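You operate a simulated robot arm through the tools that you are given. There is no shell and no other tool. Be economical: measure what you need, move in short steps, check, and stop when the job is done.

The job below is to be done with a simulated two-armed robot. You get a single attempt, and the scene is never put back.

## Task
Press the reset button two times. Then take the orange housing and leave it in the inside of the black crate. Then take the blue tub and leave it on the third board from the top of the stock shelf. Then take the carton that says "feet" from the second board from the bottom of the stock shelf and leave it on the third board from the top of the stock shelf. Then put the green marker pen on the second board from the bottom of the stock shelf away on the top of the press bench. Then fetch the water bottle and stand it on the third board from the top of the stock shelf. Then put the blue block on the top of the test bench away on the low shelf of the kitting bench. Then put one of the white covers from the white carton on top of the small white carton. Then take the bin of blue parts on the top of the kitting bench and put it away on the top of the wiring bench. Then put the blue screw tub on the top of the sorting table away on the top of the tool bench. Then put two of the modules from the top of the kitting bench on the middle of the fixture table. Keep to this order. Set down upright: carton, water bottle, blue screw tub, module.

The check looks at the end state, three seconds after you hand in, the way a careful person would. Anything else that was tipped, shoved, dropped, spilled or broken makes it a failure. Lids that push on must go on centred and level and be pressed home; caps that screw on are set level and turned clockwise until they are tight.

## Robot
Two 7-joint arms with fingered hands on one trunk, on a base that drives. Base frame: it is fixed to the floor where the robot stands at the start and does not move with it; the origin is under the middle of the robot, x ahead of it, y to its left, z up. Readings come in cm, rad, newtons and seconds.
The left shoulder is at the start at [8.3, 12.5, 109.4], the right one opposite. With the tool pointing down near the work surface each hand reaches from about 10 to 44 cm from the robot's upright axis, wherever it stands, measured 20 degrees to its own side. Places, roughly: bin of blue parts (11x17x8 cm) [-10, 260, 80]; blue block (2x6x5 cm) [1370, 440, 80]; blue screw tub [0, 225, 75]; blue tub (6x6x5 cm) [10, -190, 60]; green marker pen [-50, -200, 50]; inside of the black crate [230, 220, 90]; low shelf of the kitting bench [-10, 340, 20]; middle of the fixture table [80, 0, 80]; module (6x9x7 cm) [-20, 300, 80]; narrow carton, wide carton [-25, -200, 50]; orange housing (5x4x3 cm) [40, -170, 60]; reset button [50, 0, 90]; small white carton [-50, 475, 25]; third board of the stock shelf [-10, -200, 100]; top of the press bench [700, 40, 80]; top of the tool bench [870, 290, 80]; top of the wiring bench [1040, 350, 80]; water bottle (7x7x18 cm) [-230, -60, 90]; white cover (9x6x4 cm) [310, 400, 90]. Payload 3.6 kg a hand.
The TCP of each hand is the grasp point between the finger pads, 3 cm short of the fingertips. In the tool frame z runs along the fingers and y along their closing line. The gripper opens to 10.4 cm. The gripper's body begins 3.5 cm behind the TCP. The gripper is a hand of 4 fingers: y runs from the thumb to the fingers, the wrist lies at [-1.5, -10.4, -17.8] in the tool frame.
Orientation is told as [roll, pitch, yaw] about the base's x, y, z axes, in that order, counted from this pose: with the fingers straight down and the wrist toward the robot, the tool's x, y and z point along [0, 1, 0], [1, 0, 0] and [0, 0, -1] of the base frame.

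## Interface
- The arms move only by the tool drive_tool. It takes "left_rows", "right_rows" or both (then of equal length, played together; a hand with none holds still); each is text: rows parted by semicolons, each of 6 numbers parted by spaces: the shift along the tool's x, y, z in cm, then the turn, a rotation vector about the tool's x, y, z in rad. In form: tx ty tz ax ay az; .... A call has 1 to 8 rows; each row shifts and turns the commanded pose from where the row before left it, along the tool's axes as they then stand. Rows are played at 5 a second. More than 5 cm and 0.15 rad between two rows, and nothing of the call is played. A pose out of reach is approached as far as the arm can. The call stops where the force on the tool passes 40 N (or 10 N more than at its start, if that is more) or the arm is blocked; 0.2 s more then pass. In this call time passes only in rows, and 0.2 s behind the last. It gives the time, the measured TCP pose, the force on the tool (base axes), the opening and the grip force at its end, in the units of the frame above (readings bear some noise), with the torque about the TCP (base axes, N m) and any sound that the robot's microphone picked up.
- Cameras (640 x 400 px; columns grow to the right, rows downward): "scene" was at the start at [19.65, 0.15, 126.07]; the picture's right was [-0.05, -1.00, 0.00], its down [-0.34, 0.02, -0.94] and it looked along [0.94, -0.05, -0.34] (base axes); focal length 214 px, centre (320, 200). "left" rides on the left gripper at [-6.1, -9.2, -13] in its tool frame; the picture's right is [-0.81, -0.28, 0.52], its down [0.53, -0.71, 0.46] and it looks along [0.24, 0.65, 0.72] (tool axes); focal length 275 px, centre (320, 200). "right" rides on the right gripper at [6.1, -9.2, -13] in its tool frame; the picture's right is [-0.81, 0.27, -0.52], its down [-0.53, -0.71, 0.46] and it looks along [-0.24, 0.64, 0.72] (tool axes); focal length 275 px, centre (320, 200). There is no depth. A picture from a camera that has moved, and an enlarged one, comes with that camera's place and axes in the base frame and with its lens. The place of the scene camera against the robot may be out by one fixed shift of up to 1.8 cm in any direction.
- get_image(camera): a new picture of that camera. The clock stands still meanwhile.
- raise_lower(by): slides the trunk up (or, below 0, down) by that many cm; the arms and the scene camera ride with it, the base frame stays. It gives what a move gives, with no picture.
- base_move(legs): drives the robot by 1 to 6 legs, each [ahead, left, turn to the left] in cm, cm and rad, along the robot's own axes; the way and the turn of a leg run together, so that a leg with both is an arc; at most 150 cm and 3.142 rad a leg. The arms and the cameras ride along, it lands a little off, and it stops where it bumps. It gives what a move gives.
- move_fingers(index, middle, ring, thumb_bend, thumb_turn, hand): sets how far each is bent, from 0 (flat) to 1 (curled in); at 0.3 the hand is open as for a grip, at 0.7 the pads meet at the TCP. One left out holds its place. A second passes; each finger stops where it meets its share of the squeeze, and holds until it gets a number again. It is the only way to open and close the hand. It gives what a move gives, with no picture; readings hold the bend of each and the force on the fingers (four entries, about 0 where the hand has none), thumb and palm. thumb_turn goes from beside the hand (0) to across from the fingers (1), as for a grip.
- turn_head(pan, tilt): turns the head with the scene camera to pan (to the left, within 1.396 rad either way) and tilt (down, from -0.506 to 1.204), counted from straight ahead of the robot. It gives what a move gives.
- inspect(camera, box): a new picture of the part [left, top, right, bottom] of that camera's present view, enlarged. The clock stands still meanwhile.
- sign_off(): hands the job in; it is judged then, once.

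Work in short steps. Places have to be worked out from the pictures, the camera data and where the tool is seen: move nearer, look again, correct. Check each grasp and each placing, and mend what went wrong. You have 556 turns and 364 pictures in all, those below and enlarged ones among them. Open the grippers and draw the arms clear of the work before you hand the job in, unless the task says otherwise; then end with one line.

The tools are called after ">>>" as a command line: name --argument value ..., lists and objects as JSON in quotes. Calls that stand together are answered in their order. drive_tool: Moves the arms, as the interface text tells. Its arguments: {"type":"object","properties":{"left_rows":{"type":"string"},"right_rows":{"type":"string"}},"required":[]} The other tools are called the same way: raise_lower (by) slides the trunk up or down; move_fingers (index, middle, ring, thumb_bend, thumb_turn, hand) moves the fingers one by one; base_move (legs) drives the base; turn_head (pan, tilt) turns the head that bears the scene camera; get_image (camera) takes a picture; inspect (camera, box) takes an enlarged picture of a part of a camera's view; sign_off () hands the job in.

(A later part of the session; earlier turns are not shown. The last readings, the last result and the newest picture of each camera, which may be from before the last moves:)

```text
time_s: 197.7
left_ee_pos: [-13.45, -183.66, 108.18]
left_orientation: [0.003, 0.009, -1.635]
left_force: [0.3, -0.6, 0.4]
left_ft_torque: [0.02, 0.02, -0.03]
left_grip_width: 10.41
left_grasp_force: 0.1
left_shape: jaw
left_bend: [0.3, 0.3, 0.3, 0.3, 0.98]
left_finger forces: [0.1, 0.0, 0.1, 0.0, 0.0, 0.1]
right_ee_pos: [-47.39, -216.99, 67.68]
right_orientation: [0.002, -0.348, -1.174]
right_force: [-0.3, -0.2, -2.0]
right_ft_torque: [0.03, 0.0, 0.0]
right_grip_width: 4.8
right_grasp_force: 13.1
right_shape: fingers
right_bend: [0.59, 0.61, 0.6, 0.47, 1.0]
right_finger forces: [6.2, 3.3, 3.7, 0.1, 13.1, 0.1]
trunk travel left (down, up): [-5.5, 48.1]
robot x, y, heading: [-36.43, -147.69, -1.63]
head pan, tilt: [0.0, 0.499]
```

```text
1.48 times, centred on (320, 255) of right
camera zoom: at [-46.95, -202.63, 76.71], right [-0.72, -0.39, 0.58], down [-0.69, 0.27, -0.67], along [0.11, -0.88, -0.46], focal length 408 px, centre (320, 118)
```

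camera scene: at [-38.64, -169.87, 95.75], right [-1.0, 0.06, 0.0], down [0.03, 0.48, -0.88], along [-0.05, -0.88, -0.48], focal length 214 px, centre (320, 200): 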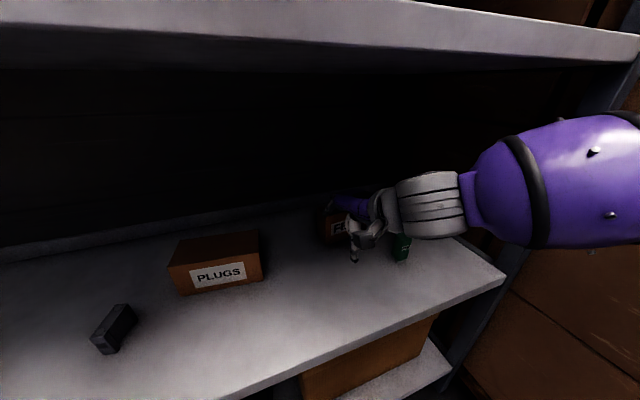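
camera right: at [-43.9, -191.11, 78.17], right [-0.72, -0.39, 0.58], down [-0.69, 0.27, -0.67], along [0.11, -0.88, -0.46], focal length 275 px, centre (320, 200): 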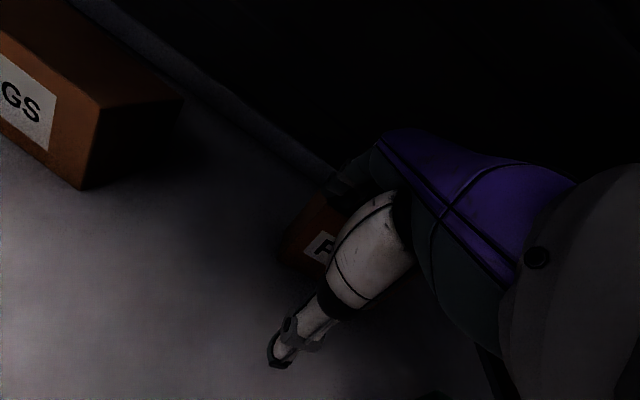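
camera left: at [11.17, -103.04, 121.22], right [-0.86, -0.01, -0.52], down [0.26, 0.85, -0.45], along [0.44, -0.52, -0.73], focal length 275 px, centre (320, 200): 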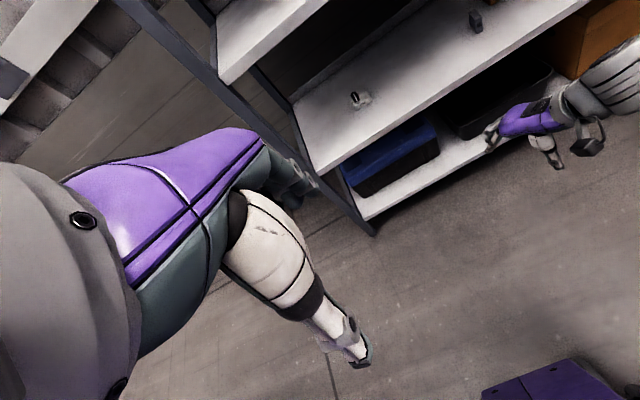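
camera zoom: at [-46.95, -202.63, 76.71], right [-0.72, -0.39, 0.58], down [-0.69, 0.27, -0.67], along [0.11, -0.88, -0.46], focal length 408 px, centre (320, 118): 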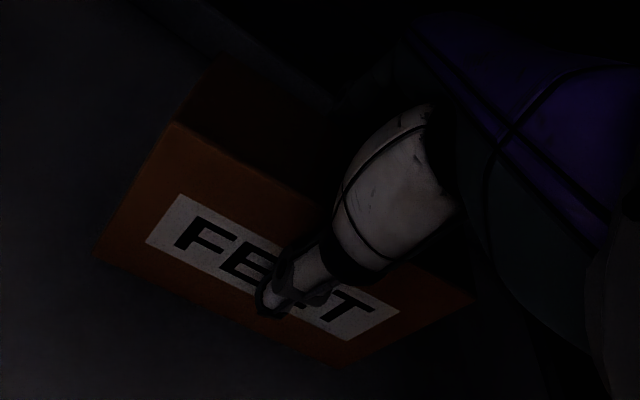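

The carton is lifted and level. I raise it 2 cm more and back straight out 30 cm.

>>> drive_tool --right_rows "0 0.35 -0.94 0 0 0;0 0.35 -0.94 0 0 0"

>>> base_move --legs '[[-38, 0, 0]]'

>>> get_image --camera "scene"

>>> get_image --camera "right"

```text
time_s: 198.2
left_ee_pos: [-13.43, -183.72, 108.11]
left_orientation: [0.002, 0.009, -1.634]
left_force: [0.0, -0.9, -0.8]
left_ft_torque: [-0.01, 0.0, -0.04]
left_grip_width: 10.36
left_grasp_force: 0.0
left_shape: jaw
left_bend: [0.3, 0.3, 0.3, 0.3, 0.98]
left_finger forces: [0.1, 0.0, 0.1, 0.1, 0.1, 0.1]
right_ee_pos: [-47.35, -217.09, 69.82]
right_orientation: [0.002, -0.349, -1.175]
right_force: [-0.2, -0.1, -2.2]
right_ft_torque: [-0.01, 0.0, 0.01]
right_grip_width: 4.81
right_grasp_force: 12.4
right_shape: fingers
right_bend: [0.59, 0.61, 0.6, 0.47, 1.0]
right_finger forces: [6.1, 3.3, 3.6, 0.0, 13.3, 0.0]
trunk travel left (down, up): [-5.5, 48.1]
robot x, y, heading: [-36.61, -148.01, -1.63]
head pan, tilt: [0.0, 0.499]
```

```text
time_s: 200.6
left_ee_pos: [-11.15, -146.76, 108.13]
left_orientation: [0.004, 0.009, -1.634]
left_force: [0.5, -0.2, -0.9]
left_ft_torque: [-0.04, -0.03, 0.01]
left_grip_width: 10.39
left_grasp_force: 0.0
left_shape: jaw
left_bend: [0.3, 0.3, 0.3, 0.3, 0.98]
left_finger forces: [0.1, 0.0, 0.0, 0.0, 0.0, 0.0]
right_ee_pos: [-44.96, -180.29, 69.7]
right_orientation: [0.001, -0.352, -1.173]
right_force: [0.1, -0.5, -2.1]
right_ft_torque: [0.01, -0.03, 0.03]
right_grip_width: 4.78
right_grasp_force: 13.2
right_shape: fingers
right_bend: [0.59, 0.61, 0.6, 0.47, 1.0]
right_finger forces: [6.2, 3.3, 3.6, 0.0, 13.2, 0.0]
trunk travel left (down, up): [-5.5, 48.1]
robot x, y, heading: [-33.83, -110.99, -1.635]
head pan, tilt: [0.0, 0.499]
```

```text
267 pictures are left
camera scene: at [-36.72, -139.18, 95.76], right [-1.0, 0.06, 0.0], down [0.03, 0.48, -0.88], along [-0.05, -0.88, -0.48], focal length 214 px, centre (320, 200)
```

scene: 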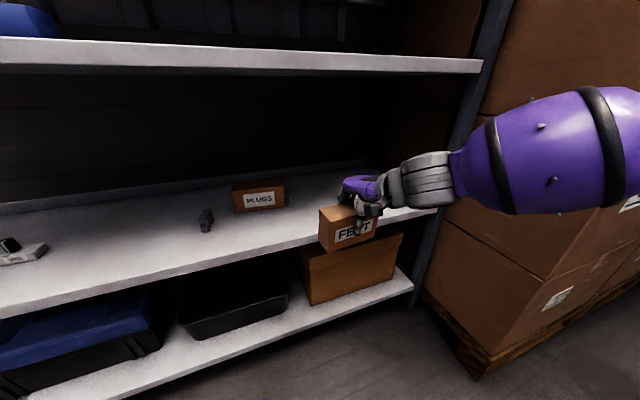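

```text
266 pictures are left
camera right: at [-44.52, -165.87, 78.82], right [-0.72, -0.39, 0.58], down [-0.69, 0.27, -0.67], along [0.11, -0.88, -0.46], focal length 275 px, centre (320, 200)
```

right: 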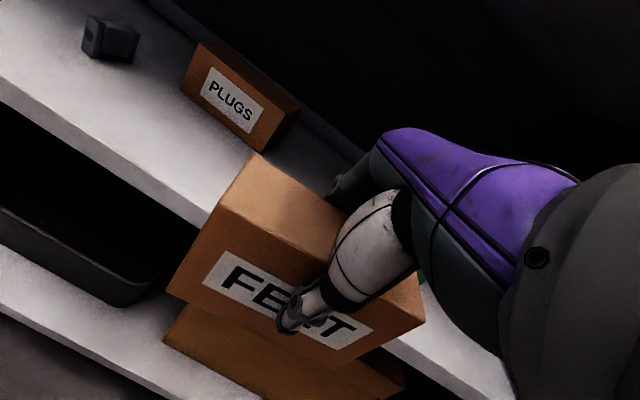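

Carton is out. I draw the arm back 8 cm and raise the trunk 36 cm.

>>> drive_tool --right_rows "1.75 -3.4 -1.2 0 0 0;1.75 -3.4 -1.2 0 0 0"

>>> raise_lower --by 36

>>> get_image --camera "scene"

>>> get_image --camera "right"

```text
time_s: 201.2
left_ee_pos: [-11.19, -146.88, 108.17]
left_orientation: [0.004, 0.007, -1.632]
left_force: [-0.8, -0.4, -0.2]
left_ft_torque: [0.02, -0.01, -0.01]
left_grip_width: 10.39
left_grasp_force: 0.1
left_shape: jaw
left_bend: [0.3, 0.3, 0.3, 0.3, 0.98]
left_finger forces: [0.0, 0.0, 0.0, 0.0, 0.1, 0.0]
right_ee_pos: [-44.53, -172.15, 69.54]
right_orientation: [0.002, -0.351, -1.172]
right_force: [0.9, 0.8, -1.9]
right_ft_torque: [0.01, -0.01, 0.02]
right_grip_width: 4.8
right_grasp_force: 13.3
right_shape: fingers
right_bend: [0.59, 0.61, 0.6, 0.47, 1.0]
right_finger forces: [6.1, 3.3, 3.5, 0.1, 13.2, 0.0]
trunk travel left (down, up): [-5.5, 48.1]
robot x, y, heading: [-34.41, -111.29, -1.629]
head pan, tilt: [0.0, 0.499]
```

```text
time_s: 204.7
left_ee_pos: [-11.11, -146.92, 144.15]
left_orientation: [0.002, 0.008, -1.634]
left_force: [0.2, 0.2, -0.2]
left_ft_torque: [-0.01, -0.01, 0.0]
left_grip_width: 10.39
left_grasp_force: 0.1
left_shape: jaw
left_bend: [0.3, 0.3, 0.3, 0.3, 0.98]
left_finger forces: [0.0, 0.1, 0.0, 0.1, 0.0, 0.1]
right_ee_pos: [-44.58, -172.36, 105.56]
right_orientation: [0.002, -0.348, -1.174]
right_force: [-0.3, 0.0, -2.0]
right_ft_torque: [-0.01, 0.0, -0.02]
right_grip_width: 4.79
right_grasp_force: 13.1
right_shape: fingers
right_bend: [0.59, 0.61, 0.6, 0.47, 1.0]
right_finger forces: [6.0, 3.4, 3.5, 0.0, 12.9, 0.0]
trunk travel left (down, up): [-41.5, 12.1]
robot x, y, heading: [-34.4, -110.8, -1.63]
head pan, tilt: [0.0, 0.499]
```

```text
265 pictures are left
camera scene: at [-36.09, -128.5, 133.76], right [-1.0, 0.06, 0.0], down [0.03, 0.48, -0.88], along [-0.05, -0.88, -0.48], focal length 214 px, centre (320, 200)
```

scene: 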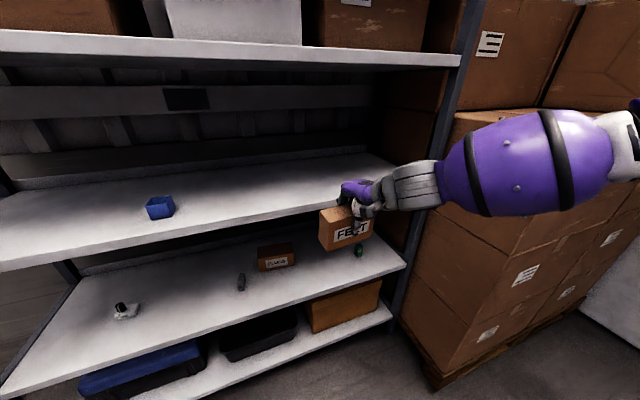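

```text
264 pictures are left
camera right: at [-44.1, -157.91, 114.72], right [-0.72, -0.39, 0.58], down [-0.69, 0.27, -0.67], along [0.11, -0.88, -0.46], focal length 275 px, centre (320, 200)
```

right: 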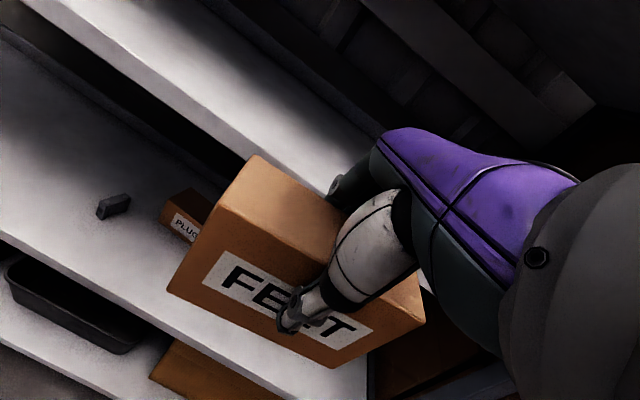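

Level and secure. Raise the arm 5 cm, drive in 30 cm.

>>> drive_tool --right_rows "0 0.85 -2.35 0 0 0;0 0.85 -2.35 0 0 0"

>>> base_move --legs '[[30, 0, 0]]'

>>> get_image --camera "scene"

```text
time_s: 205.3
left_ee_pos: [-11.12, -146.92, 144.31]
left_orientation: [0.004, 0.009, -1.634]
left_force: [-0.3, -0.5, 0.1]
left_ft_torque: [0.0, 0.02, 0.01]
left_grip_width: 10.38
left_grasp_force: 0.1
left_shape: jaw
left_bend: [0.3, 0.3, 0.3, 0.3, 0.98]
left_finger forces: [0.0, 0.1, 0.0, 0.0, 0.0, 0.0]
right_ee_pos: [-44.57, -172.31, 110.59]
right_orientation: [0.001, -0.348, -1.171]
right_force: [0.3, 0.0, -2.0]
right_ft_torque: [-0.01, -0.01, 0.03]
right_grip_width: 4.8
right_grasp_force: 13.0
right_shape: fingers
right_bend: [0.59, 0.61, 0.6, 0.47, 1.0]
right_finger forces: [5.9, 3.3, 3.6, 0.1, 12.9, 0.0]
trunk travel left (down, up): [-41.5, 12.1]
robot x, y, heading: [-34.22, -111.19, -1.63]
head pan, tilt: [0.0, 0.499]
```

```text
time_s: 207.4
left_ee_pos: [-13.09, -177.77, 144.22]
left_orientation: [0.002, 0.009, -1.635]
left_force: [0.5, -0.3, -0.8]
left_ft_torque: [-0.01, 0.01, 0.02]
left_grip_width: 10.37
left_grasp_force: 0.0
left_shape: jaw
left_bend: [0.3, 0.3, 0.3, 0.3, 0.98]
left_finger forces: [0.1, 0.1, 0.1, 0.0, 0.0, 0.0]
right_ee_pos: [-46.6, -203.19, 110.74]
right_orientation: [0.002, -0.35, -1.175]
right_force: [-0.8, 0.0, -2.3]
right_ft_torque: [0.05, 0.03, 0.01]
right_grip_width: 4.79
right_grasp_force: 13.3
right_shape: fingers
right_bend: [0.59, 0.61, 0.6, 0.47, 1.0]
right_finger forces: [5.9, 3.3, 3.5, 0.0, 12.7, 0.0]
trunk travel left (down, up): [-41.5, 12.1]
robot x, y, heading: [-36.09, -141.55, -1.629]
head pan, tilt: [0.0, 0.499]
```

```text
263 pictures are left
camera scene: at [-37.95, -159.29, 133.76], right [-1.0, 0.06, 0.0], down [0.03, 0.48, -0.88], along [-0.05, -0.88, -0.48], focal length 214 px, centre (320, 200)
```

scene: 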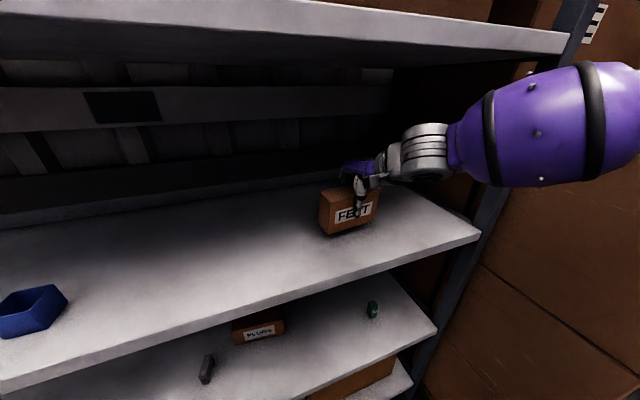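

Over the third board. Lower in small vertical steps.

>>> drive_tool --right_rows "0 -0.51 1.41 0 0 0;0 -0.51 1.41 0 0 0;0 -0.24 0.66 0 0 0;0 -0.24 0.66 0 0 0"

```text
time_s: 208.4
left_ee_pos: [-12.9, -177.45, 144.33]
left_orientation: [0.003, 0.005, -1.634]
left_force: [0.2, -0.6, 0.2]
left_ft_torque: [-0.02, 0.01, 0.0]
left_grip_width: 10.41
left_grasp_force: 0.1
left_shape: jaw
left_bend: [0.3, 0.3, 0.3, 0.3, 0.98]
left_finger forces: [0.0, 0.0, 0.0, 0.0, 0.0, 0.0]
right_ee_pos: [-46.16, -203.03, 107.06]
right_orientation: [0.0, -0.361, -1.173]
right_force: [-0.2, -4.1, 33.5]
right_ft_torque: [0.52, 0.19, -0.06]
right_grip_width: 5.11
right_grasp_force: 21.7
right_shape: fingers
right_bend: [0.55, 0.61, 0.6, 0.47, 1.0]
right_finger forces: [18.4, 4.1, 4.7, 0.0, 15.6, 0.0]
trunk travel left (down, up): [-41.5, 12.1]
robot x, y, heading: [-36.0, -141.64, -1.632]
head pan, tilt: [0.0, 0.499]
```

Contact with 33 N; ease up 0.7 cm and look.

>>> drive_tool --right_rows "0 0.24 -0.6 0 0 0"

>>> inspect --camera "scene" --box '[280, 150, 460, 270]'

>>> get_image --camera "right"

```text
time_s: 208.8
left_ee_pos: [-12.91, -177.62, 144.16]
left_orientation: [0.001, 0.008, -1.634]
left_force: [-0.5, 0.3, 0.1]
left_ft_torque: [0.0, 0.0, -0.03]
left_grip_width: 10.39
left_grasp_force: 0.0
left_shape: jaw
left_bend: [0.3, 0.3, 0.3, 0.3, 0.98]
left_finger forces: [0.1, 0.1, 0.0, 0.0, 0.1, 0.0]
right_ee_pos: [-46.21, -203.17, 107.21]
right_orientation: [0.003, -0.352, -1.172]
right_force: [0.1, -5.9, 20.7]
right_ft_torque: [0.14, 0.02, 0.02]
right_grip_width: 5.0
right_grasp_force: 18.1
right_shape: fingers
right_bend: [0.56, 0.61, 0.6, 0.48, 1.0]
right_finger forces: [14.6, 4.4, 4.7, 0.1, 12.4, 0.0]
trunk travel left (down, up): [-41.5, 12.1]
robot x, y, heading: [-35.9, -141.57, -1.631]
head pan, tilt: [0.0, 0.499]
```

```text
3.33 times, centred on (370, 210) of scene
camera zoom: at [-37.91, -159.19, 133.77], right [-1.0, 0.06, 0.0], down [0.03, 0.48, -0.88], along [-0.05, -0.88, -0.48], focal length 715 px, centre (153, 167)
```

zoom: 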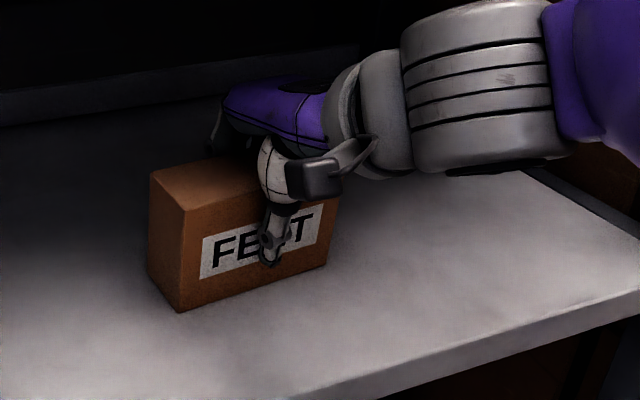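

```text
261 pictures are left
camera right: at [-45.79, -188.65, 116.26], right [-0.72, -0.39, 0.58], down [-0.69, 0.27, -0.67], along [0.11, -0.88, -0.46], focal length 275 px, centre (320, 200)
```

right: 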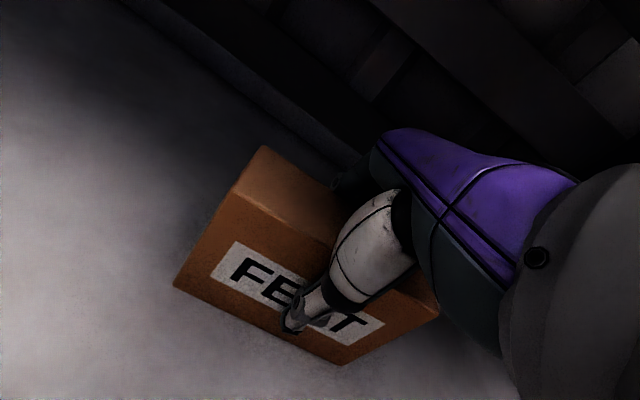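

It stands flat on the board. Ease another 0.4 and open.

>>> drive_tool --right_rows "0 0.14 -0.38 0 0 0"

>>> move_fingers --hand "right" --index 0.3 --middle 0.3 --ring 0.3 --thumb_bend 0.3

>>> inspect --camera "scene" --box '[280, 150, 460, 270]'

```text
time_s: 209.2
left_ee_pos: [-13.11, -177.68, 144.23]
left_orientation: [0.001, 0.007, -1.633]
left_force: [0.5, 0.1, -0.2]
left_ft_torque: [0.02, 0.0, -0.03]
left_grip_width: 10.4
left_grasp_force: 0.2
left_shape: jaw
left_bend: [0.3, 0.3, 0.3, 0.3, 0.98]
left_finger forces: [0.0, 0.0, 0.0, 0.0, 0.0, 0.1]
right_ee_pos: [-46.32, -203.02, 107.32]
right_orientation: [0.0, -0.345, -1.171]
right_force: [0.9, -3.3, 8.6]
right_ft_torque: [0.03, -0.02, 0.03]
right_grip_width: 4.87
right_grasp_force: 15.5
right_shape: fingers
right_bend: [0.57, 0.61, 0.6, 0.48, 1.0]
right_finger forces: [11.3, 3.6, 3.9, 0.1, 12.3, 0.0]
trunk travel left (down, up): [-41.5, 12.1]
robot x, y, heading: [-35.41, -141.5, -1.635]
head pan, tilt: [0.0, 0.499]
```

```text
time_s: 210.2
left_ee_pos: [-12.89, -177.72, 144.17]
left_orientation: [0.005, 0.007, -1.634]
left_force: [1.0, -1.1, -0.2]
left_ft_torque: [0.0, 0.03, -0.01]
left_grip_width: 10.39
left_grasp_force: 0.1
left_shape: jaw
left_bend: [0.3, 0.3, 0.3, 0.3, 0.98]
left_finger forces: [0.0, 0.0, 0.1, 0.0, 0.0, 0.0]
right_ee_pos: [-46.3, -203.07, 107.53]
right_orientation: [0.003, -0.35, -1.173]
right_force: [-0.8, -0.7, -0.4]
right_ft_torque: [-0.02, 0.0, -0.01]
right_grip_width: 10.29
right_grasp_force: 0.1
right_shape: fingers
right_bend: [0.3, 0.3, 0.3, 0.3, 0.98]
right_finger forces: [0.1, 0.0, 0.1, 0.0, 0.0, 0.0]
trunk travel left (down, up): [-41.5, 12.1]
robot x, y, heading: [-35.88, -141.6, -1.628]
head pan, tilt: [0.0, 0.499]
```

```text
3.33 times, centred on (370, 210) of scene
camera zoom: at [-37.94, -159.25, 133.76], right [-1.0, 0.06, 0.0], down [0.03, 0.48, -0.88], along [-0.05, -0.88, -0.48], focal length 715 px, centre (153, 167)
```

zoom: 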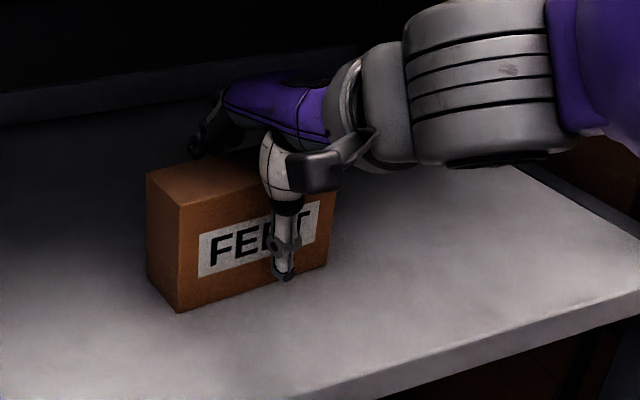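

Released, carton upright. Lift straight up 5 cm, then back out 30.

>>> drive_tool --right_rows "0 0.68 -1.88 0 0 0;0 0.68 -1.88 0 0 0;0 0.5 -1.4 0 0 0"

>>> inspect --camera "scene" --box '[280, 150, 460, 270]'

```text
time_s: 211.0
left_ee_pos: [-13.1, -177.72, 144.1]
left_orientation: [0.004, 0.006, -1.633]
left_force: [-0.7, 0.3, -0.4]
left_ft_torque: [-0.01, -0.03, 0.01]
left_grip_width: 10.37
left_grasp_force: 0.1
left_shape: jaw
left_bend: [0.3, 0.3, 0.3, 0.3, 0.98]
left_finger forces: [0.0, 0.1, 0.0, 0.0, 0.0, 0.0]
right_ee_pos: [-46.25, -203.07, 112.92]
right_orientation: [0.002, -0.351, -1.173]
right_force: [-0.3, -0.1, -0.6]
right_ft_torque: [0.01, 0.02, -0.02]
right_grip_width: 10.28
right_grasp_force: 0.1
right_shape: fingers
right_bend: [0.3, 0.3, 0.3, 0.3, 0.98]
right_finger forces: [0.0, 0.0, 0.1, 0.0, 0.1, 0.0]
trunk travel left (down, up): [-41.5, 12.1]
robot x, y, heading: [-36.0, -141.6, -1.637]
head pan, tilt: [0.0, 0.499]
```

```text
3.33 times, centred on (370, 210) of scene
camera zoom: at [-37.94, -159.24, 133.77], right [-1.0, 0.06, 0.0], down [0.03, 0.48, -0.88], along [-0.05, -0.88, -0.48], focal length 715 px, centre (153, 167)
```

zoom: 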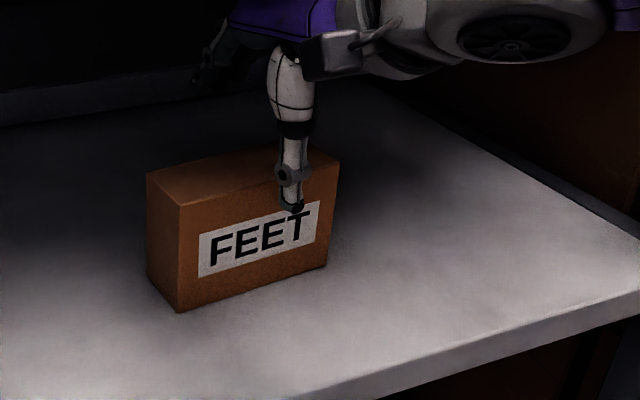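

Carton placed. Next the green marker (labelled MARK) at about [−58.6, −205.3] on the board below: back out, lower the trunk, turn a bit more right, and approach.

>>> base_move --legs '[[-36, 0, 0], [0, 8, -0.2]]'

>>> raise_lower --by -36

>>> drive_tool --right_rows "0 -1.0 2.8 0 0 0;0 -1.0 2.8 0 0 0"

>>> get_image --camera "scene"

```text
time_s: 214.1
left_ee_pos: [-10.54, -145.47, 144.11]
left_orientation: [0.004, 0.008, -1.832]
left_force: [-0.6, -0.6, 0.1]
left_ft_torque: [0.03, 0.04, 0.0]
left_grip_width: 10.41
left_grasp_force: 0.0
left_shape: jaw
left_bend: [0.3, 0.3, 0.3, 0.3, 0.98]
left_finger forces: [0.0, 0.0, 0.0, 0.0, 0.0, 0.0]
right_ee_pos: [-48.14, -163.71, 112.95]
right_orientation: [0.001, -0.351, -1.371]
right_force: [-0.3, -0.6, -0.1]
right_ft_torque: [0.03, 0.03, 0.0]
right_grip_width: 10.28
right_grasp_force: 0.0
right_shape: fingers
right_bend: [0.3, 0.3, 0.3, 0.3, 0.98]
right_finger forces: [0.0, 0.0, 0.1, 0.0, 0.0, 0.0]
trunk travel left (down, up): [-41.5, 12.1]
robot x, y, heading: [-25.73, -105.62, -1.828]
head pan, tilt: [0.0, 0.499]
```

```text
time_s: 217.6
left_ee_pos: [-10.44, -145.34, 108.14]
left_orientation: [0.003, 0.008, -1.832]
left_force: [0.2, 0.0, -0.4]
left_ft_torque: [-0.03, 0.02, -0.01]
left_grip_width: 10.4
left_grasp_force: 0.1
left_shape: jaw
left_bend: [0.3, 0.3, 0.3, 0.3, 0.98]
left_finger forces: [0.0, 0.1, 0.0, 0.1, 0.0, 0.0]
right_ee_pos: [-48.22, -163.64, 77.1]
right_orientation: [0.003, -0.352, -1.373]
right_force: [0.6, 0.4, 0.2]
right_ft_torque: [0.0, 0.02, -0.02]
right_grip_width: 10.3
right_grasp_force: 0.0
right_shape: fingers
right_bend: [0.3, 0.3, 0.3, 0.3, 0.98]
right_finger forces: [0.0, 0.0, 0.0, 0.0, 0.0, 0.1]
trunk travel left (down, up): [-5.5, 48.1]
robot x, y, heading: [-25.51, -105.3, -1.833]
head pan, tilt: [0.0, 0.499]
```

```text
time_s: 218.2
left_ee_pos: [-10.42, -145.39, 108.13]
left_orientation: [0.004, 0.004, -1.832]
left_force: [0.5, 0.3, 0.1]
left_ft_torque: [0.02, -0.02, -0.02]
left_grip_width: 10.4
left_grasp_force: 0.1
left_shape: jaw
left_bend: [0.3, 0.3, 0.3, 0.3, 0.98]
left_finger forces: [0.0, 0.0, 0.0, 0.1, 0.1, 0.0]
right_ee_pos: [-48.16, -163.91, 71.14]
right_orientation: [0.001, -0.351, -1.37]
right_force: [0.0, -0.3, 0.4]
right_ft_torque: [0.02, 0.02, 0.0]
right_grip_width: 10.26
right_grasp_force: 0.1
right_shape: fingers
right_bend: [0.3, 0.3, 0.3, 0.3, 0.98]
right_finger forces: [0.1, 0.0, 0.1, 0.0, 0.0, 0.0]
trunk travel left (down, up): [-5.5, 48.1]
robot x, y, heading: [-26.04, -105.68, -1.829]
head pan, tilt: [0.0, 0.499]
```

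```text
258 pictures are left
camera scene: at [-34.15, -132.97, 95.75], right [-0.97, 0.26, 0.0], down [0.12, 0.46, -0.88], along [-0.22, -0.85, -0.48], focal length 214 px, centre (320, 200)
```

scene: 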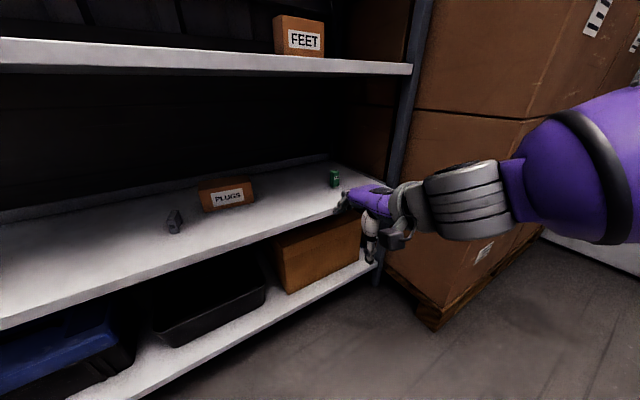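

Marker at [−58.6, −205]. It's straight ahead 42 cm; I advance 30 and look.

>>> base_move --legs '[[30, 0, 0]]'

>>> get_image --camera "scene"

>>> get_image --camera "right"

```text
time_s: 220.3
left_ee_pos: [-18.2, -174.58, 108.19]
left_orientation: [0.004, 0.008, -1.833]
left_force: [0.1, -0.4, 0.3]
left_ft_torque: [0.01, 0.03, 0.0]
left_grip_width: 10.39
left_grasp_force: 0.0
left_shape: jaw
left_bend: [0.3, 0.3, 0.3, 0.3, 0.98]
left_finger forces: [0.0, 0.0, 0.0, 0.0, 0.0, 0.0]
right_ee_pos: [-55.85, -193.02, 70.98]
right_orientation: [0.002, -0.351, -1.372]
right_force: [-0.1, 0.2, -0.1]
right_ft_torque: [-0.01, -0.03, 0.0]
right_grip_width: 10.3
right_grasp_force: 0.1
right_shape: fingers
right_bend: [0.3, 0.3, 0.3, 0.3, 0.98]
right_finger forces: [0.0, 0.1, 0.0, 0.0, 0.0, 0.0]
trunk travel left (down, up): [-5.5, 48.1]
robot x, y, heading: [-33.25, -134.8, -1.825]
head pan, tilt: [0.0, 0.499]
```

```text
257 pictures are left
camera scene: at [-41.87, -162.11, 95.75], right [-0.97, 0.26, 0.0], down [0.12, 0.46, -0.88], along [-0.22, -0.85, -0.48], focal length 214 px, centre (320, 200)
```

scene: 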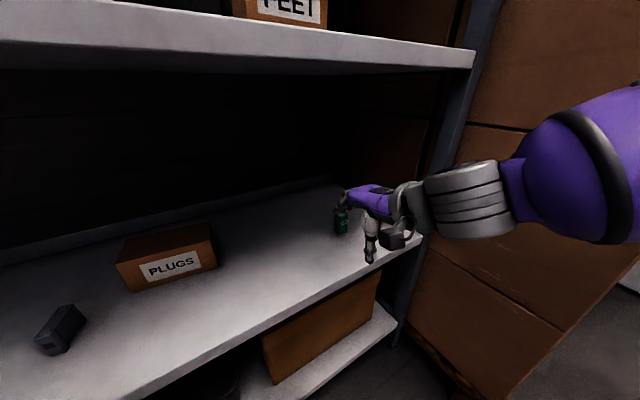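

```text
256 pictures are left
camera right: at [-52.59, -178.94, 80.15], right [-0.78, -0.24, 0.58], down [-0.62, 0.4, -0.67], along [-0.07, -0.89, -0.46], focal length 275 px, centre (320, 200)
```

right: 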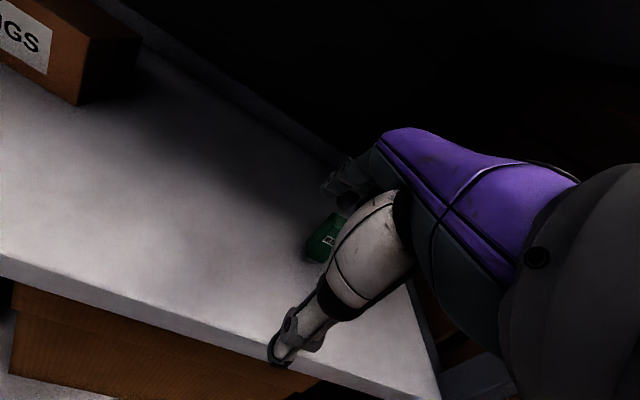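

Marker refined to ≈ [−57.9, −203.8]. Advance 10.5 and look.

>>> base_move --legs '[[10.5, 0.5, 0]]'

>>> inspect --camera "scene" --box '[280, 170, 460, 290]'

>>> inspect --camera "right" --box '[200, 150, 440, 390]'

```text
time_s: 221.4
left_ee_pos: [-20.33, -184.47, 108.25]
left_orientation: [0.002, 0.009, -1.832]
left_force: [0.0, -0.7, 0.4]
left_ft_torque: [0.02, 0.0, -0.01]
left_grip_width: 10.38
left_grasp_force: 0.1
left_shape: jaw
left_bend: [0.3, 0.3, 0.3, 0.3, 0.98]
left_finger forces: [0.0, 0.0, 0.0, 0.1, 0.0, 0.0]
right_ee_pos: [-57.95, -202.98, 71.03]
right_orientation: [0.003, -0.351, -1.372]
right_force: [0.7, -0.9, -0.2]
right_ft_torque: [0.01, -0.03, 0.0]
right_grip_width: 10.27
right_grasp_force: 0.0
right_shape: fingers
right_bend: [0.3, 0.3, 0.3, 0.3, 0.98]
right_finger forces: [0.1, 0.1, 0.1, 0.1, 0.0, 0.0]
trunk travel left (down, up): [-5.5, 48.1]
robot x, y, heading: [-36.2, -144.74, -1.828]
head pan, tilt: [0.0, 0.499]
```

```text
3.33 times, centred on (370, 230) of scene
camera zoom: at [-43.99, -172.08, 95.74], right [-0.97, 0.26, 0.0], down [0.12, 0.46, -0.88], along [-0.22, -0.85, -0.48], focal length 715 px, centre (153, 100)
```

zoom: 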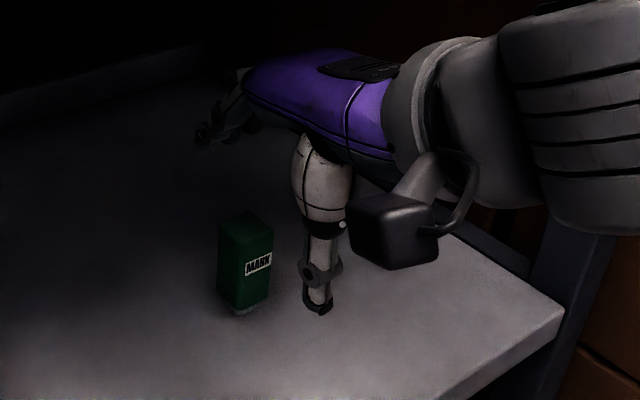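

```text
1.67 times, centred on (320, 270) of right
camera zoom: at [-54.7, -188.92, 80.14], right [-0.78, -0.24, 0.58], down [-0.62, 0.4, -0.67], along [-0.07, -0.89, -0.46], focal length 459 px, centre (320, 83)
```

zoom: 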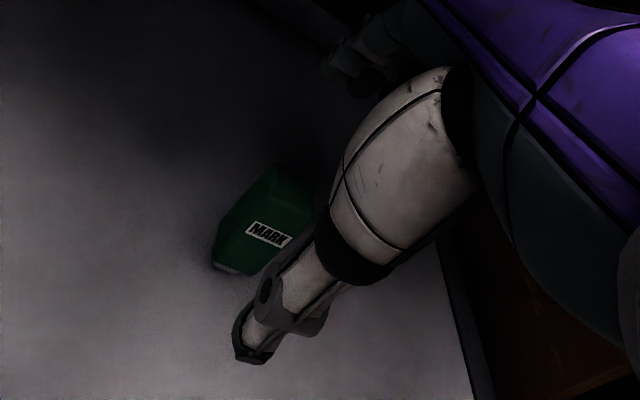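

Marker is ~2.9 cm ahead and 1.4 right of the grasp point. I shift over it, then level the hand while descending to z≈64.

>>> drive_tool --right_rows "-1.35 2.82 1.03 0 0 0;0 -0.69 1.88 0.12 0 0;0 -0.45 1.95 0.12 0 0"

>>> inspect --camera "scene" --box '[280, 170, 460, 290]'

>>> inspect --camera "right" --box '[200, 150, 440, 390]'

```text
time_s: 222.2
left_ee_pos: [-20.3, -184.52, 108.19]
left_orientation: [0.003, 0.008, -1.832]
left_force: [0.0, -0.2, -0.1]
left_ft_torque: [0.04, 0.0, 0.01]
left_grip_width: 10.41
left_grasp_force: 0.0
left_shape: jaw
left_bend: [0.3, 0.3, 0.3, 0.3, 0.98]
left_finger forces: [0.1, 0.0, 0.1, 0.1, 0.1, 0.0]
right_ee_pos: [-58.72, -206.34, 67.0]
right_orientation: [0.001, -0.108, -1.372]
right_force: [-0.2, 0.1, -0.4]
right_ft_torque: [0.01, 0.02, 0.03]
right_grip_width: 10.29
right_grasp_force: 0.1
right_shape: fingers
right_bend: [0.3, 0.3, 0.3, 0.3, 0.98]
right_finger forces: [0.1, 0.0, 0.1, 0.0, 0.0, 0.0]
trunk travel left (down, up): [-5.5, 48.1]
robot x, y, heading: [-36.15, -144.68, -1.829]
head pan, tilt: [0.0, 0.499]
```

```text
3.33 times, centred on (370, 230) of scene
camera zoom: at [-43.98, -172.05, 95.75], right [-0.97, 0.26, 0.0], down [0.12, 0.46, -0.88], along [-0.22, -0.85, -0.48], focal length 715 px, centre (153, 100)
```

zoom: 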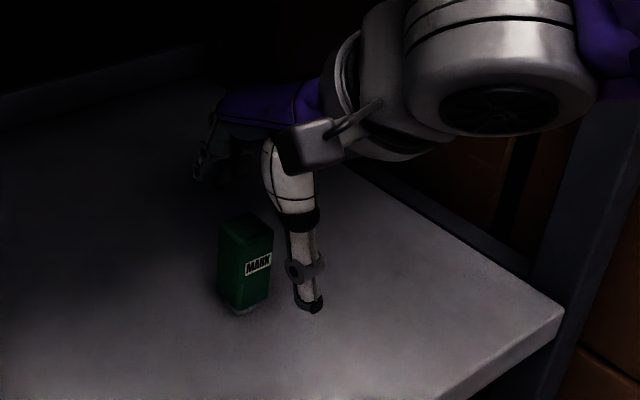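

```text
1.67 times, centred on (320, 270) of right
camera zoom: at [-55.0, -194.74, 79.07], right [-0.75, -0.37, 0.54], down [-0.65, 0.54, -0.53], along [-0.1, -0.75, -0.65], focal length 459 px, centre (320, 83)
```

zoom: 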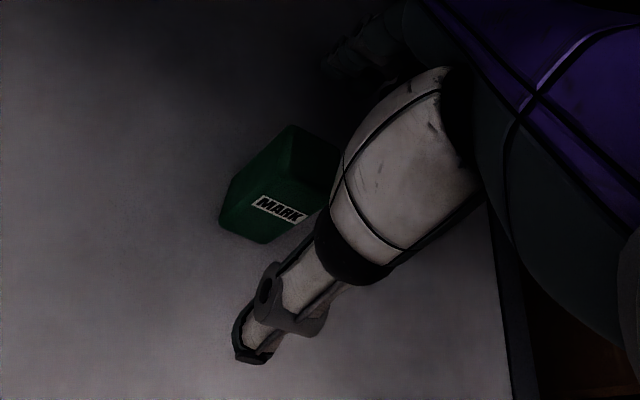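

By the hand camera the marker is centred at the grasp point. Descend 3 cm more and close.

>>> drive_tool --right_rows "0 -0.2 1.5 0.1 0 0;0 0 1.5 0 0 0"

>>> move_fingers --hand "right" --index 0.7 --middle 0.7 --ring 0.7 --thumb_bend 0.7

>>> inspect --camera "scene" --box '[280, 170, 460, 290]'

>>> inspect --camera "right" --box '[200, 150, 440, 390]'

```text
time_s: 222.8
left_ee_pos: [-20.19, -184.43, 108.12]
left_orientation: [0.004, 0.005, -1.831]
left_force: [-0.4, -0.1, -1.1]
left_ft_torque: [-0.05, 0.03, -0.02]
left_grip_width: 10.4
left_grasp_force: 0.2
left_shape: jaw
left_bend: [0.3, 0.3, 0.3, 0.3, 0.98]
left_finger forces: [0.0, 0.1, 0.0, 0.1, 0.0, 0.0]
right_ee_pos: [-58.68, -206.2, 64.14]
right_orientation: [0.001, -0.01, -1.37]
right_force: [-0.2, 0.5, -0.6]
right_ft_torque: [-0.02, 0.04, -0.01]
right_grip_width: 10.29
right_grasp_force: 0.1
right_shape: fingers
right_bend: [0.3, 0.3, 0.3, 0.3, 0.98]
right_finger forces: [0.0, 0.1, 0.1, 0.1, 0.0, 0.0]
trunk travel left (down, up): [-5.5, 48.1]
robot x, y, heading: [-36.0, -144.88, -1.834]
head pan, tilt: [0.0, 0.499]
```

```text
time_s: 223.8
left_ee_pos: [-20.32, -184.43, 108.13]
left_orientation: [0.004, 0.009, -1.833]
left_force: [0.4, -0.8, 0.3]
left_ft_torque: [-0.01, 0.0, 0.0]
left_grip_width: 10.41
left_grasp_force: 0.1
left_shape: jaw
left_bend: [0.3, 0.3, 0.3, 0.3, 0.98]
left_finger forces: [0.1, 0.1, 0.1, 0.0, 0.0, 0.0]
right_ee_pos: [-58.69, -206.23, 64.07]
right_orientation: [0.002, -0.012, -1.372]
right_force: [0.1, -0.5, 1.3]
right_ft_torque: [-0.01, -0.01, 0.01]
right_grip_width: 2.42
right_grasp_force: 9.9
right_shape: fingers
right_bend: [0.63, 0.64, 0.7, 0.6, 1.0]
right_finger forces: [4.8, 5.0, 0.0, 0.1, 9.8, 0.0]
trunk travel left (down, up): [-5.5, 48.1]
robot x, y, heading: [-35.57, -144.87, -1.83]
head pan, tilt: [0.0, 0.499]
```

```text
3.33 times, centred on (370, 230) of scene
camera zoom: at [-43.98, -172.04, 95.76], right [-0.97, 0.26, 0.0], down [0.12, 0.46, -0.88], along [-0.22, -0.85, -0.48], focal length 715 px, centre (153, 100)
```

zoom: 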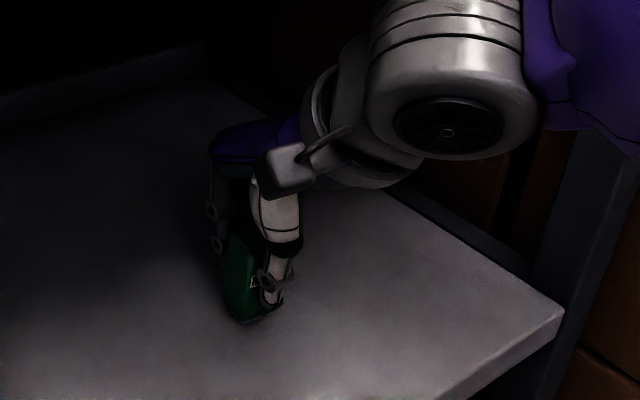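

```text
1.67 times, centred on (320, 270) of right
camera zoom: at [-54.68, -195.82, 77.12], right [-0.74, -0.43, 0.52], down [-0.66, 0.59, -0.46], along [-0.11, -0.69, -0.72], focal length 459 px, centre (320, 83)
```

zoom: 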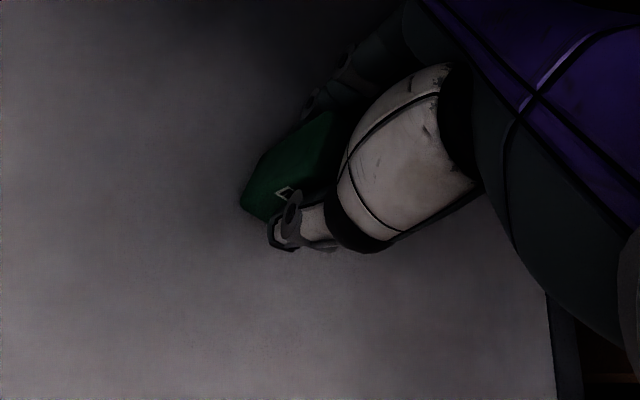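

Gripped (2.4 cm, ~10 N). Lift 3 cm and back out; then check.

>>> drive_tool --right_rows "0 0 -1.5 0 0 0;0 0 -1.5 0 0 0"

>>> base_move --legs '[[-40, 0, 0]]'

>>> get_image --camera "right"

>>> get_image --camera "scene"

```text
time_s: 224.4
left_ee_pos: [-20.26, -184.41, 108.29]
left_orientation: [0.004, 0.007, -1.832]
left_force: [0.1, 1.2, 0.1]
left_ft_torque: [0.02, -0.01, 0.01]
left_grip_width: 10.39
left_grasp_force: 0.1
left_shape: jaw
left_bend: [0.3, 0.3, 0.3, 0.3, 0.98]
left_finger forces: [0.0, 0.0, 0.0, 0.1, 0.0, 0.1]
right_ee_pos: [-58.58, -206.07, 67.24]
right_orientation: [0.002, -0.01, -1.37]
right_force: [0.1, 0.3, 0.2]
right_ft_torque: [-0.03, -0.01, -0.02]
right_grip_width: 2.4
right_grasp_force: 9.2
right_shape: fingers
right_bend: [0.63, 0.64, 0.7, 0.6, 1.0]
right_finger forces: [4.8, 5.1, 0.0, 0.0, 9.9, 0.1]
trunk travel left (down, up): [-5.5, 48.1]
robot x, y, heading: [-35.58, -144.88, -1.828]
head pan, tilt: [0.0, 0.499]
```

```text
time_s: 226.9
left_ee_pos: [-9.92, -145.41, 108.21]
left_orientation: [0.004, 0.007, -1.825]
left_force: [0.2, -0.3, 1.3]
left_ft_torque: [-0.06, 0.0, 0.0]
left_grip_width: 10.37
left_grasp_force: 0.1
left_shape: jaw
left_bend: [0.3, 0.3, 0.3, 0.3, 0.98]
left_finger forces: [0.1, 0.0, 0.1, 0.0, 0.1, 0.0]
right_ee_pos: [-48.03, -167.48, 67.26]
right_orientation: [0.002, -0.011, -1.365]
right_force: [-0.3, 0.6, -1.1]
right_ft_torque: [0.01, -0.02, 0.01]
right_grip_width: 2.4
right_grasp_force: 9.7
right_shape: fingers
right_bend: [0.63, 0.64, 0.7, 0.6, 1.0]
right_finger forces: [4.7, 5.0, 0.1, 0.1, 9.8, 0.1]
trunk travel left (down, up): [-5.5, 48.1]
robot x, y, heading: [-25.65, -105.76, -1.829]
head pan, tilt: [0.0, 0.499]
```

```text
249 pictures are left
camera right: at [-44.02, -157.07, 80.14], right [-0.74, -0.43, 0.52], down [-0.67, 0.58, -0.46], along [-0.1, -0.69, -0.72], focal length 275 px, centre (320, 200)
```

right: 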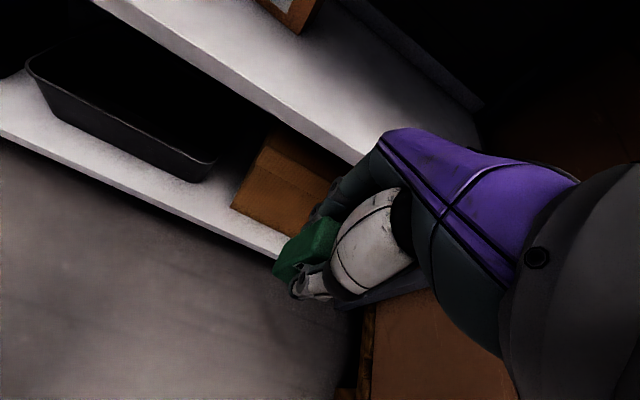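

```text
248 pictures are left
camera scene: at [-33.65, -133.24, 95.77], right [-0.97, 0.25, 0.0], down [0.12, 0.46, -0.88], along [-0.22, -0.85, -0.48], focal length 214 px, centre (320, 200)
```

scene: 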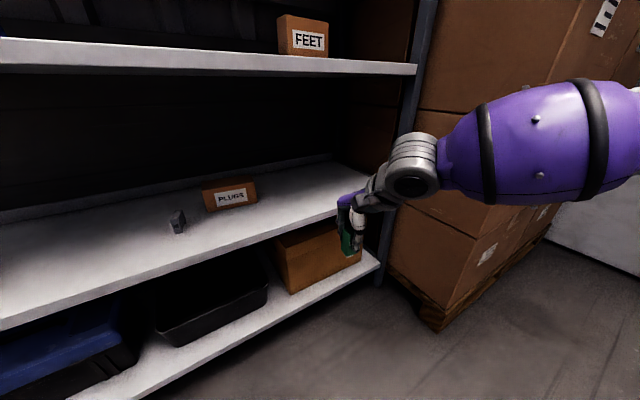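

Marker held. Now the long trip to the press bench. I retract the right arm, raise the trunk, and drive back around the fixture table.

>>> raise_lower --by 34

>>> drive_tool --right_rows "2 -4 0 0 0 0.08;1 -4 0 0 0 0.08;0 -4 0 0 0 0.08;0 -4 0 0 0 0.08;-2 -2 0 0 0 0.08"

>>> base_move --legs '[[-45, 0, 0], [0, 0, -1.5], [0, 0, -1.38], [148, 0, 0]]'

>>> turn_head --pan -0.5 --tilt 0.35

>>> get_image --camera "scene"

```text
time_s: 230.3
left_ee_pos: [-9.92, -145.49, 142.21]
left_orientation: [0.004, 0.008, -1.823]
left_force: [0.5, 0.4, 0.0]
left_ft_torque: [-0.02, 0.0, -0.01]
left_grip_width: 10.4
left_grasp_force: 0.1
left_shape: jaw
left_bend: [0.3, 0.3, 0.3, 0.3, 0.98]
left_finger forces: [0.0, 0.1, 0.0, 0.0, 0.0, 0.1]
right_ee_pos: [-47.85, -166.66, 108.5]
right_orientation: [-0.062, -0.136, -1.358]
right_force: [1.0, 0.6, -0.3]
right_ft_torque: [0.0, -0.02, 0.03]
right_grip_width: 2.43
right_grasp_force: 9.8
right_shape: fingers
right_bend: [0.63, 0.64, 0.7, 0.6, 1.0]
right_finger forces: [4.7, 4.9, 0.0, 0.1, 9.7, 0.1]
trunk travel left (down, up): [-39.5, 14.1]
robot x, y, heading: [-25.45, -105.76, -1.823]
head pan, tilt: [0.0, 0.499]
```

```text
time_s: 231.5
left_ee_pos: [-9.9, -145.55, 142.2]
left_orientation: [0.004, 0.006, -1.824]
left_force: [0.3, -0.7, -0.6]
left_ft_torque: [0.05, 0.0, 0.0]
left_grip_width: 10.42
left_grasp_force: 0.1
left_shape: jaw
left_bend: [0.3, 0.3, 0.3, 0.3, 0.98]
left_finger forces: [0.1, 0.0, 0.0, 0.1, 0.1, 0.0]
right_ee_pos: [-48.02, -148.55, 105.91]
right_orientation: [-0.003, -0.15, -1.764]
right_force: [-0.1, -0.4, -1.0]
right_ft_torque: [-0.01, 0.0, 0.02]
right_grip_width: 2.42
right_grasp_force: 9.6
right_shape: fingers
right_bend: [0.63, 0.65, 0.7, 0.6, 1.0]
right_finger forces: [4.9, 4.8, 0.0, 0.0, 9.7, 0.0]
trunk travel left (down, up): [-39.5, 14.1]
robot x, y, heading: [-25.6, -105.86, -1.824]
head pan, tilt: [0.0, 0.499]
```

```text
time_s: 248.1
left_ee_pos: [-40.13, 117.92, 142.24]
left_orientation: [0.003, 0.007, 1.562]
left_force: [0.9, -0.8, -0.8]
left_ft_torque: [0.0, -0.01, 0.0]
left_grip_width: 10.39
left_grasp_force: 0.1
left_shape: jaw
left_bend: [0.3, 0.3, 0.3, 0.3, 0.98]
left_finger forces: [0.0, 0.0, 0.1, 0.1, 0.0, 0.0]
right_ee_pos: [-4.04, 130.01, 105.91]
right_orientation: [-0.005, -0.149, 1.625]
right_force: [0.6, -0.3, -0.2]
right_ft_torque: [0.02, 0.0, 0.02]
right_grip_width: 2.35
right_grasp_force: 9.8
right_shape: fingers
right_bend: [0.63, 0.65, 0.7, 0.61, 1.0]
right_finger forces: [4.6, 4.5, 0.1, 0.1, 9.2, 0.0]
trunk travel left (down, up): [-39.5, 14.1]
robot x, y, heading: [-15.13, 83.16, 1.566]
head pan, tilt: [0.0, 0.499]
```

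```text
time_s: 249.0
left_ee_pos: [-40.09, 117.81, 142.21]
left_orientation: [0.003, 0.006, 1.561]
left_force: [0.2, 0.9, -0.5]
left_ft_torque: [0.0, -0.01, 0.04]
left_grip_width: 10.39
left_grasp_force: 0.0
left_shape: jaw
left_bend: [0.3, 0.3, 0.3, 0.3, 0.98]
left_finger forces: [0.0, 0.0, 0.0, 0.1, 0.0, 0.1]
right_ee_pos: [-3.95, 129.99, 105.93]
right_orientation: [-0.004, -0.149, 1.627]
right_force: [-1.1, -0.4, -0.9]
right_ft_torque: [-0.02, -0.04, 0.01]
right_grip_width: 2.37
right_grasp_force: 9.0
right_shape: fingers
right_bend: [0.63, 0.65, 0.7, 0.61, 1.0]
right_finger forces: [4.7, 4.6, 0.0, 0.0, 9.2, 0.1]
trunk travel left (down, up): [-39.5, 14.1]
robot x, y, heading: [-15.5, 83.43, 1.561]
head pan, tilt: [-0.499, 0.351]
```

```text
247 pictures are left
camera scene: at [-11.62, 101.68, 132.98], right [0.88, -0.48, 0.0], down [-0.17, -0.3, -0.94], along [0.45, 0.82, -0.34], focal length 214 px, centre (320, 200)
```

scene: 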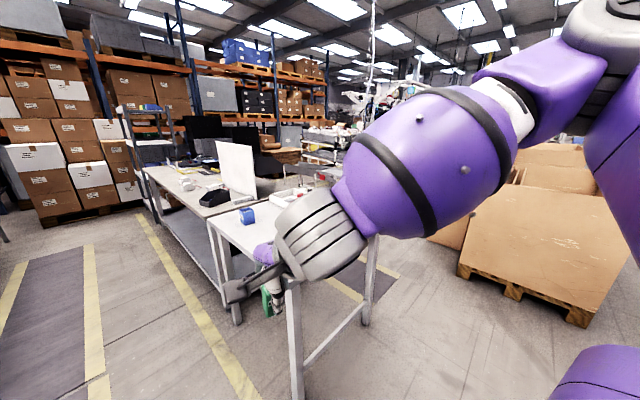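

I turn to heading 0.29, shift left 17 and go ahead 140 along the corridor.

>>> base_move --legs '[[0, 0, -1.27], [0, 17, 0], [145, 0, 0]]'

>>> turn_head --pan -0.4 --tilt 0.5

>>> get_image --camera "scene"

```text
time_s: 260.4
left_ee_pos: [147.05, 170.45, 142.17]
left_orientation: [0.004, 0.007, 0.243]
left_force: [0.1, -0.1, 0.1]
left_ft_torque: [-0.04, 0.0, 0.01]
left_grip_width: 10.4
left_grasp_force: 0.1
left_shape: jaw
left_bend: [0.3, 0.3, 0.3, 0.3, 0.98]
left_finger forces: [0.0, 0.0, 0.1, 0.0, 0.0, 0.1]
right_ee_pos: [167.66, 138.41, 105.93]
right_orientation: [-0.005, -0.149, 0.304]
right_force: [-0.3, -1.1, -0.8]
right_ft_torque: [0.03, -0.02, 0.02]
right_grip_width: 2.3
right_grasp_force: 8.8
right_shape: fingers
right_bend: [0.63, 0.65, 0.7, 0.61, 1.0]
right_finger forces: [4.5, 4.5, 0.0, 0.1, 9.0, 0.0]
trunk travel left (down, up): [-39.5, 14.1]
robot x, y, heading: [119.7, 137.79, 0.243]
head pan, tilt: [-0.499, 0.351]
```

```text
time_s: 261.1
left_ee_pos: [147.05, 170.47, 142.24]
left_orientation: [0.004, 0.007, 0.244]
left_force: [-0.2, 1.1, 0.2]
left_ft_torque: [-0.01, 0.0, 0.01]
left_grip_width: 10.4
left_grasp_force: 0.0
left_shape: jaw
left_bend: [0.3, 0.3, 0.3, 0.3, 0.98]
left_finger forces: [0.0, 0.1, 0.0, 0.0, 0.0, 0.0]
right_ee_pos: [167.56, 138.48, 105.85]
right_orientation: [-0.003, -0.15, 0.304]
right_force: [0.6, -0.1, -0.3]
right_ft_torque: [0.0, 0.02, -0.02]
right_grip_width: 2.3
right_grasp_force: 8.9
right_shape: fingers
right_bend: [0.63, 0.65, 0.7, 0.61, 1.0]
right_finger forces: [4.5, 4.4, 0.0, 0.0, 9.0, 0.0]
trunk travel left (down, up): [-39.5, 14.1]
robot x, y, heading: [119.62, 137.78, 0.249]
head pan, tilt: [-0.4, 0.499]
```

```text
246 pictures are left
camera scene: at [137.06, 139.36, 131.62], right [-0.15, -0.99, 0.0], down [-0.47, 0.07, -0.88], along [0.87, -0.14, -0.48], focal length 214 px, centre (320, 200)
```

scene: 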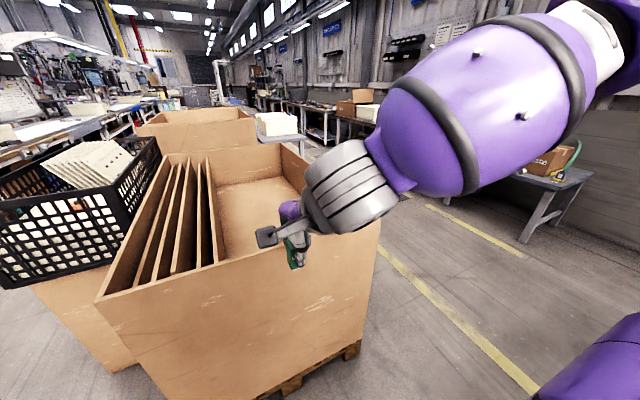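

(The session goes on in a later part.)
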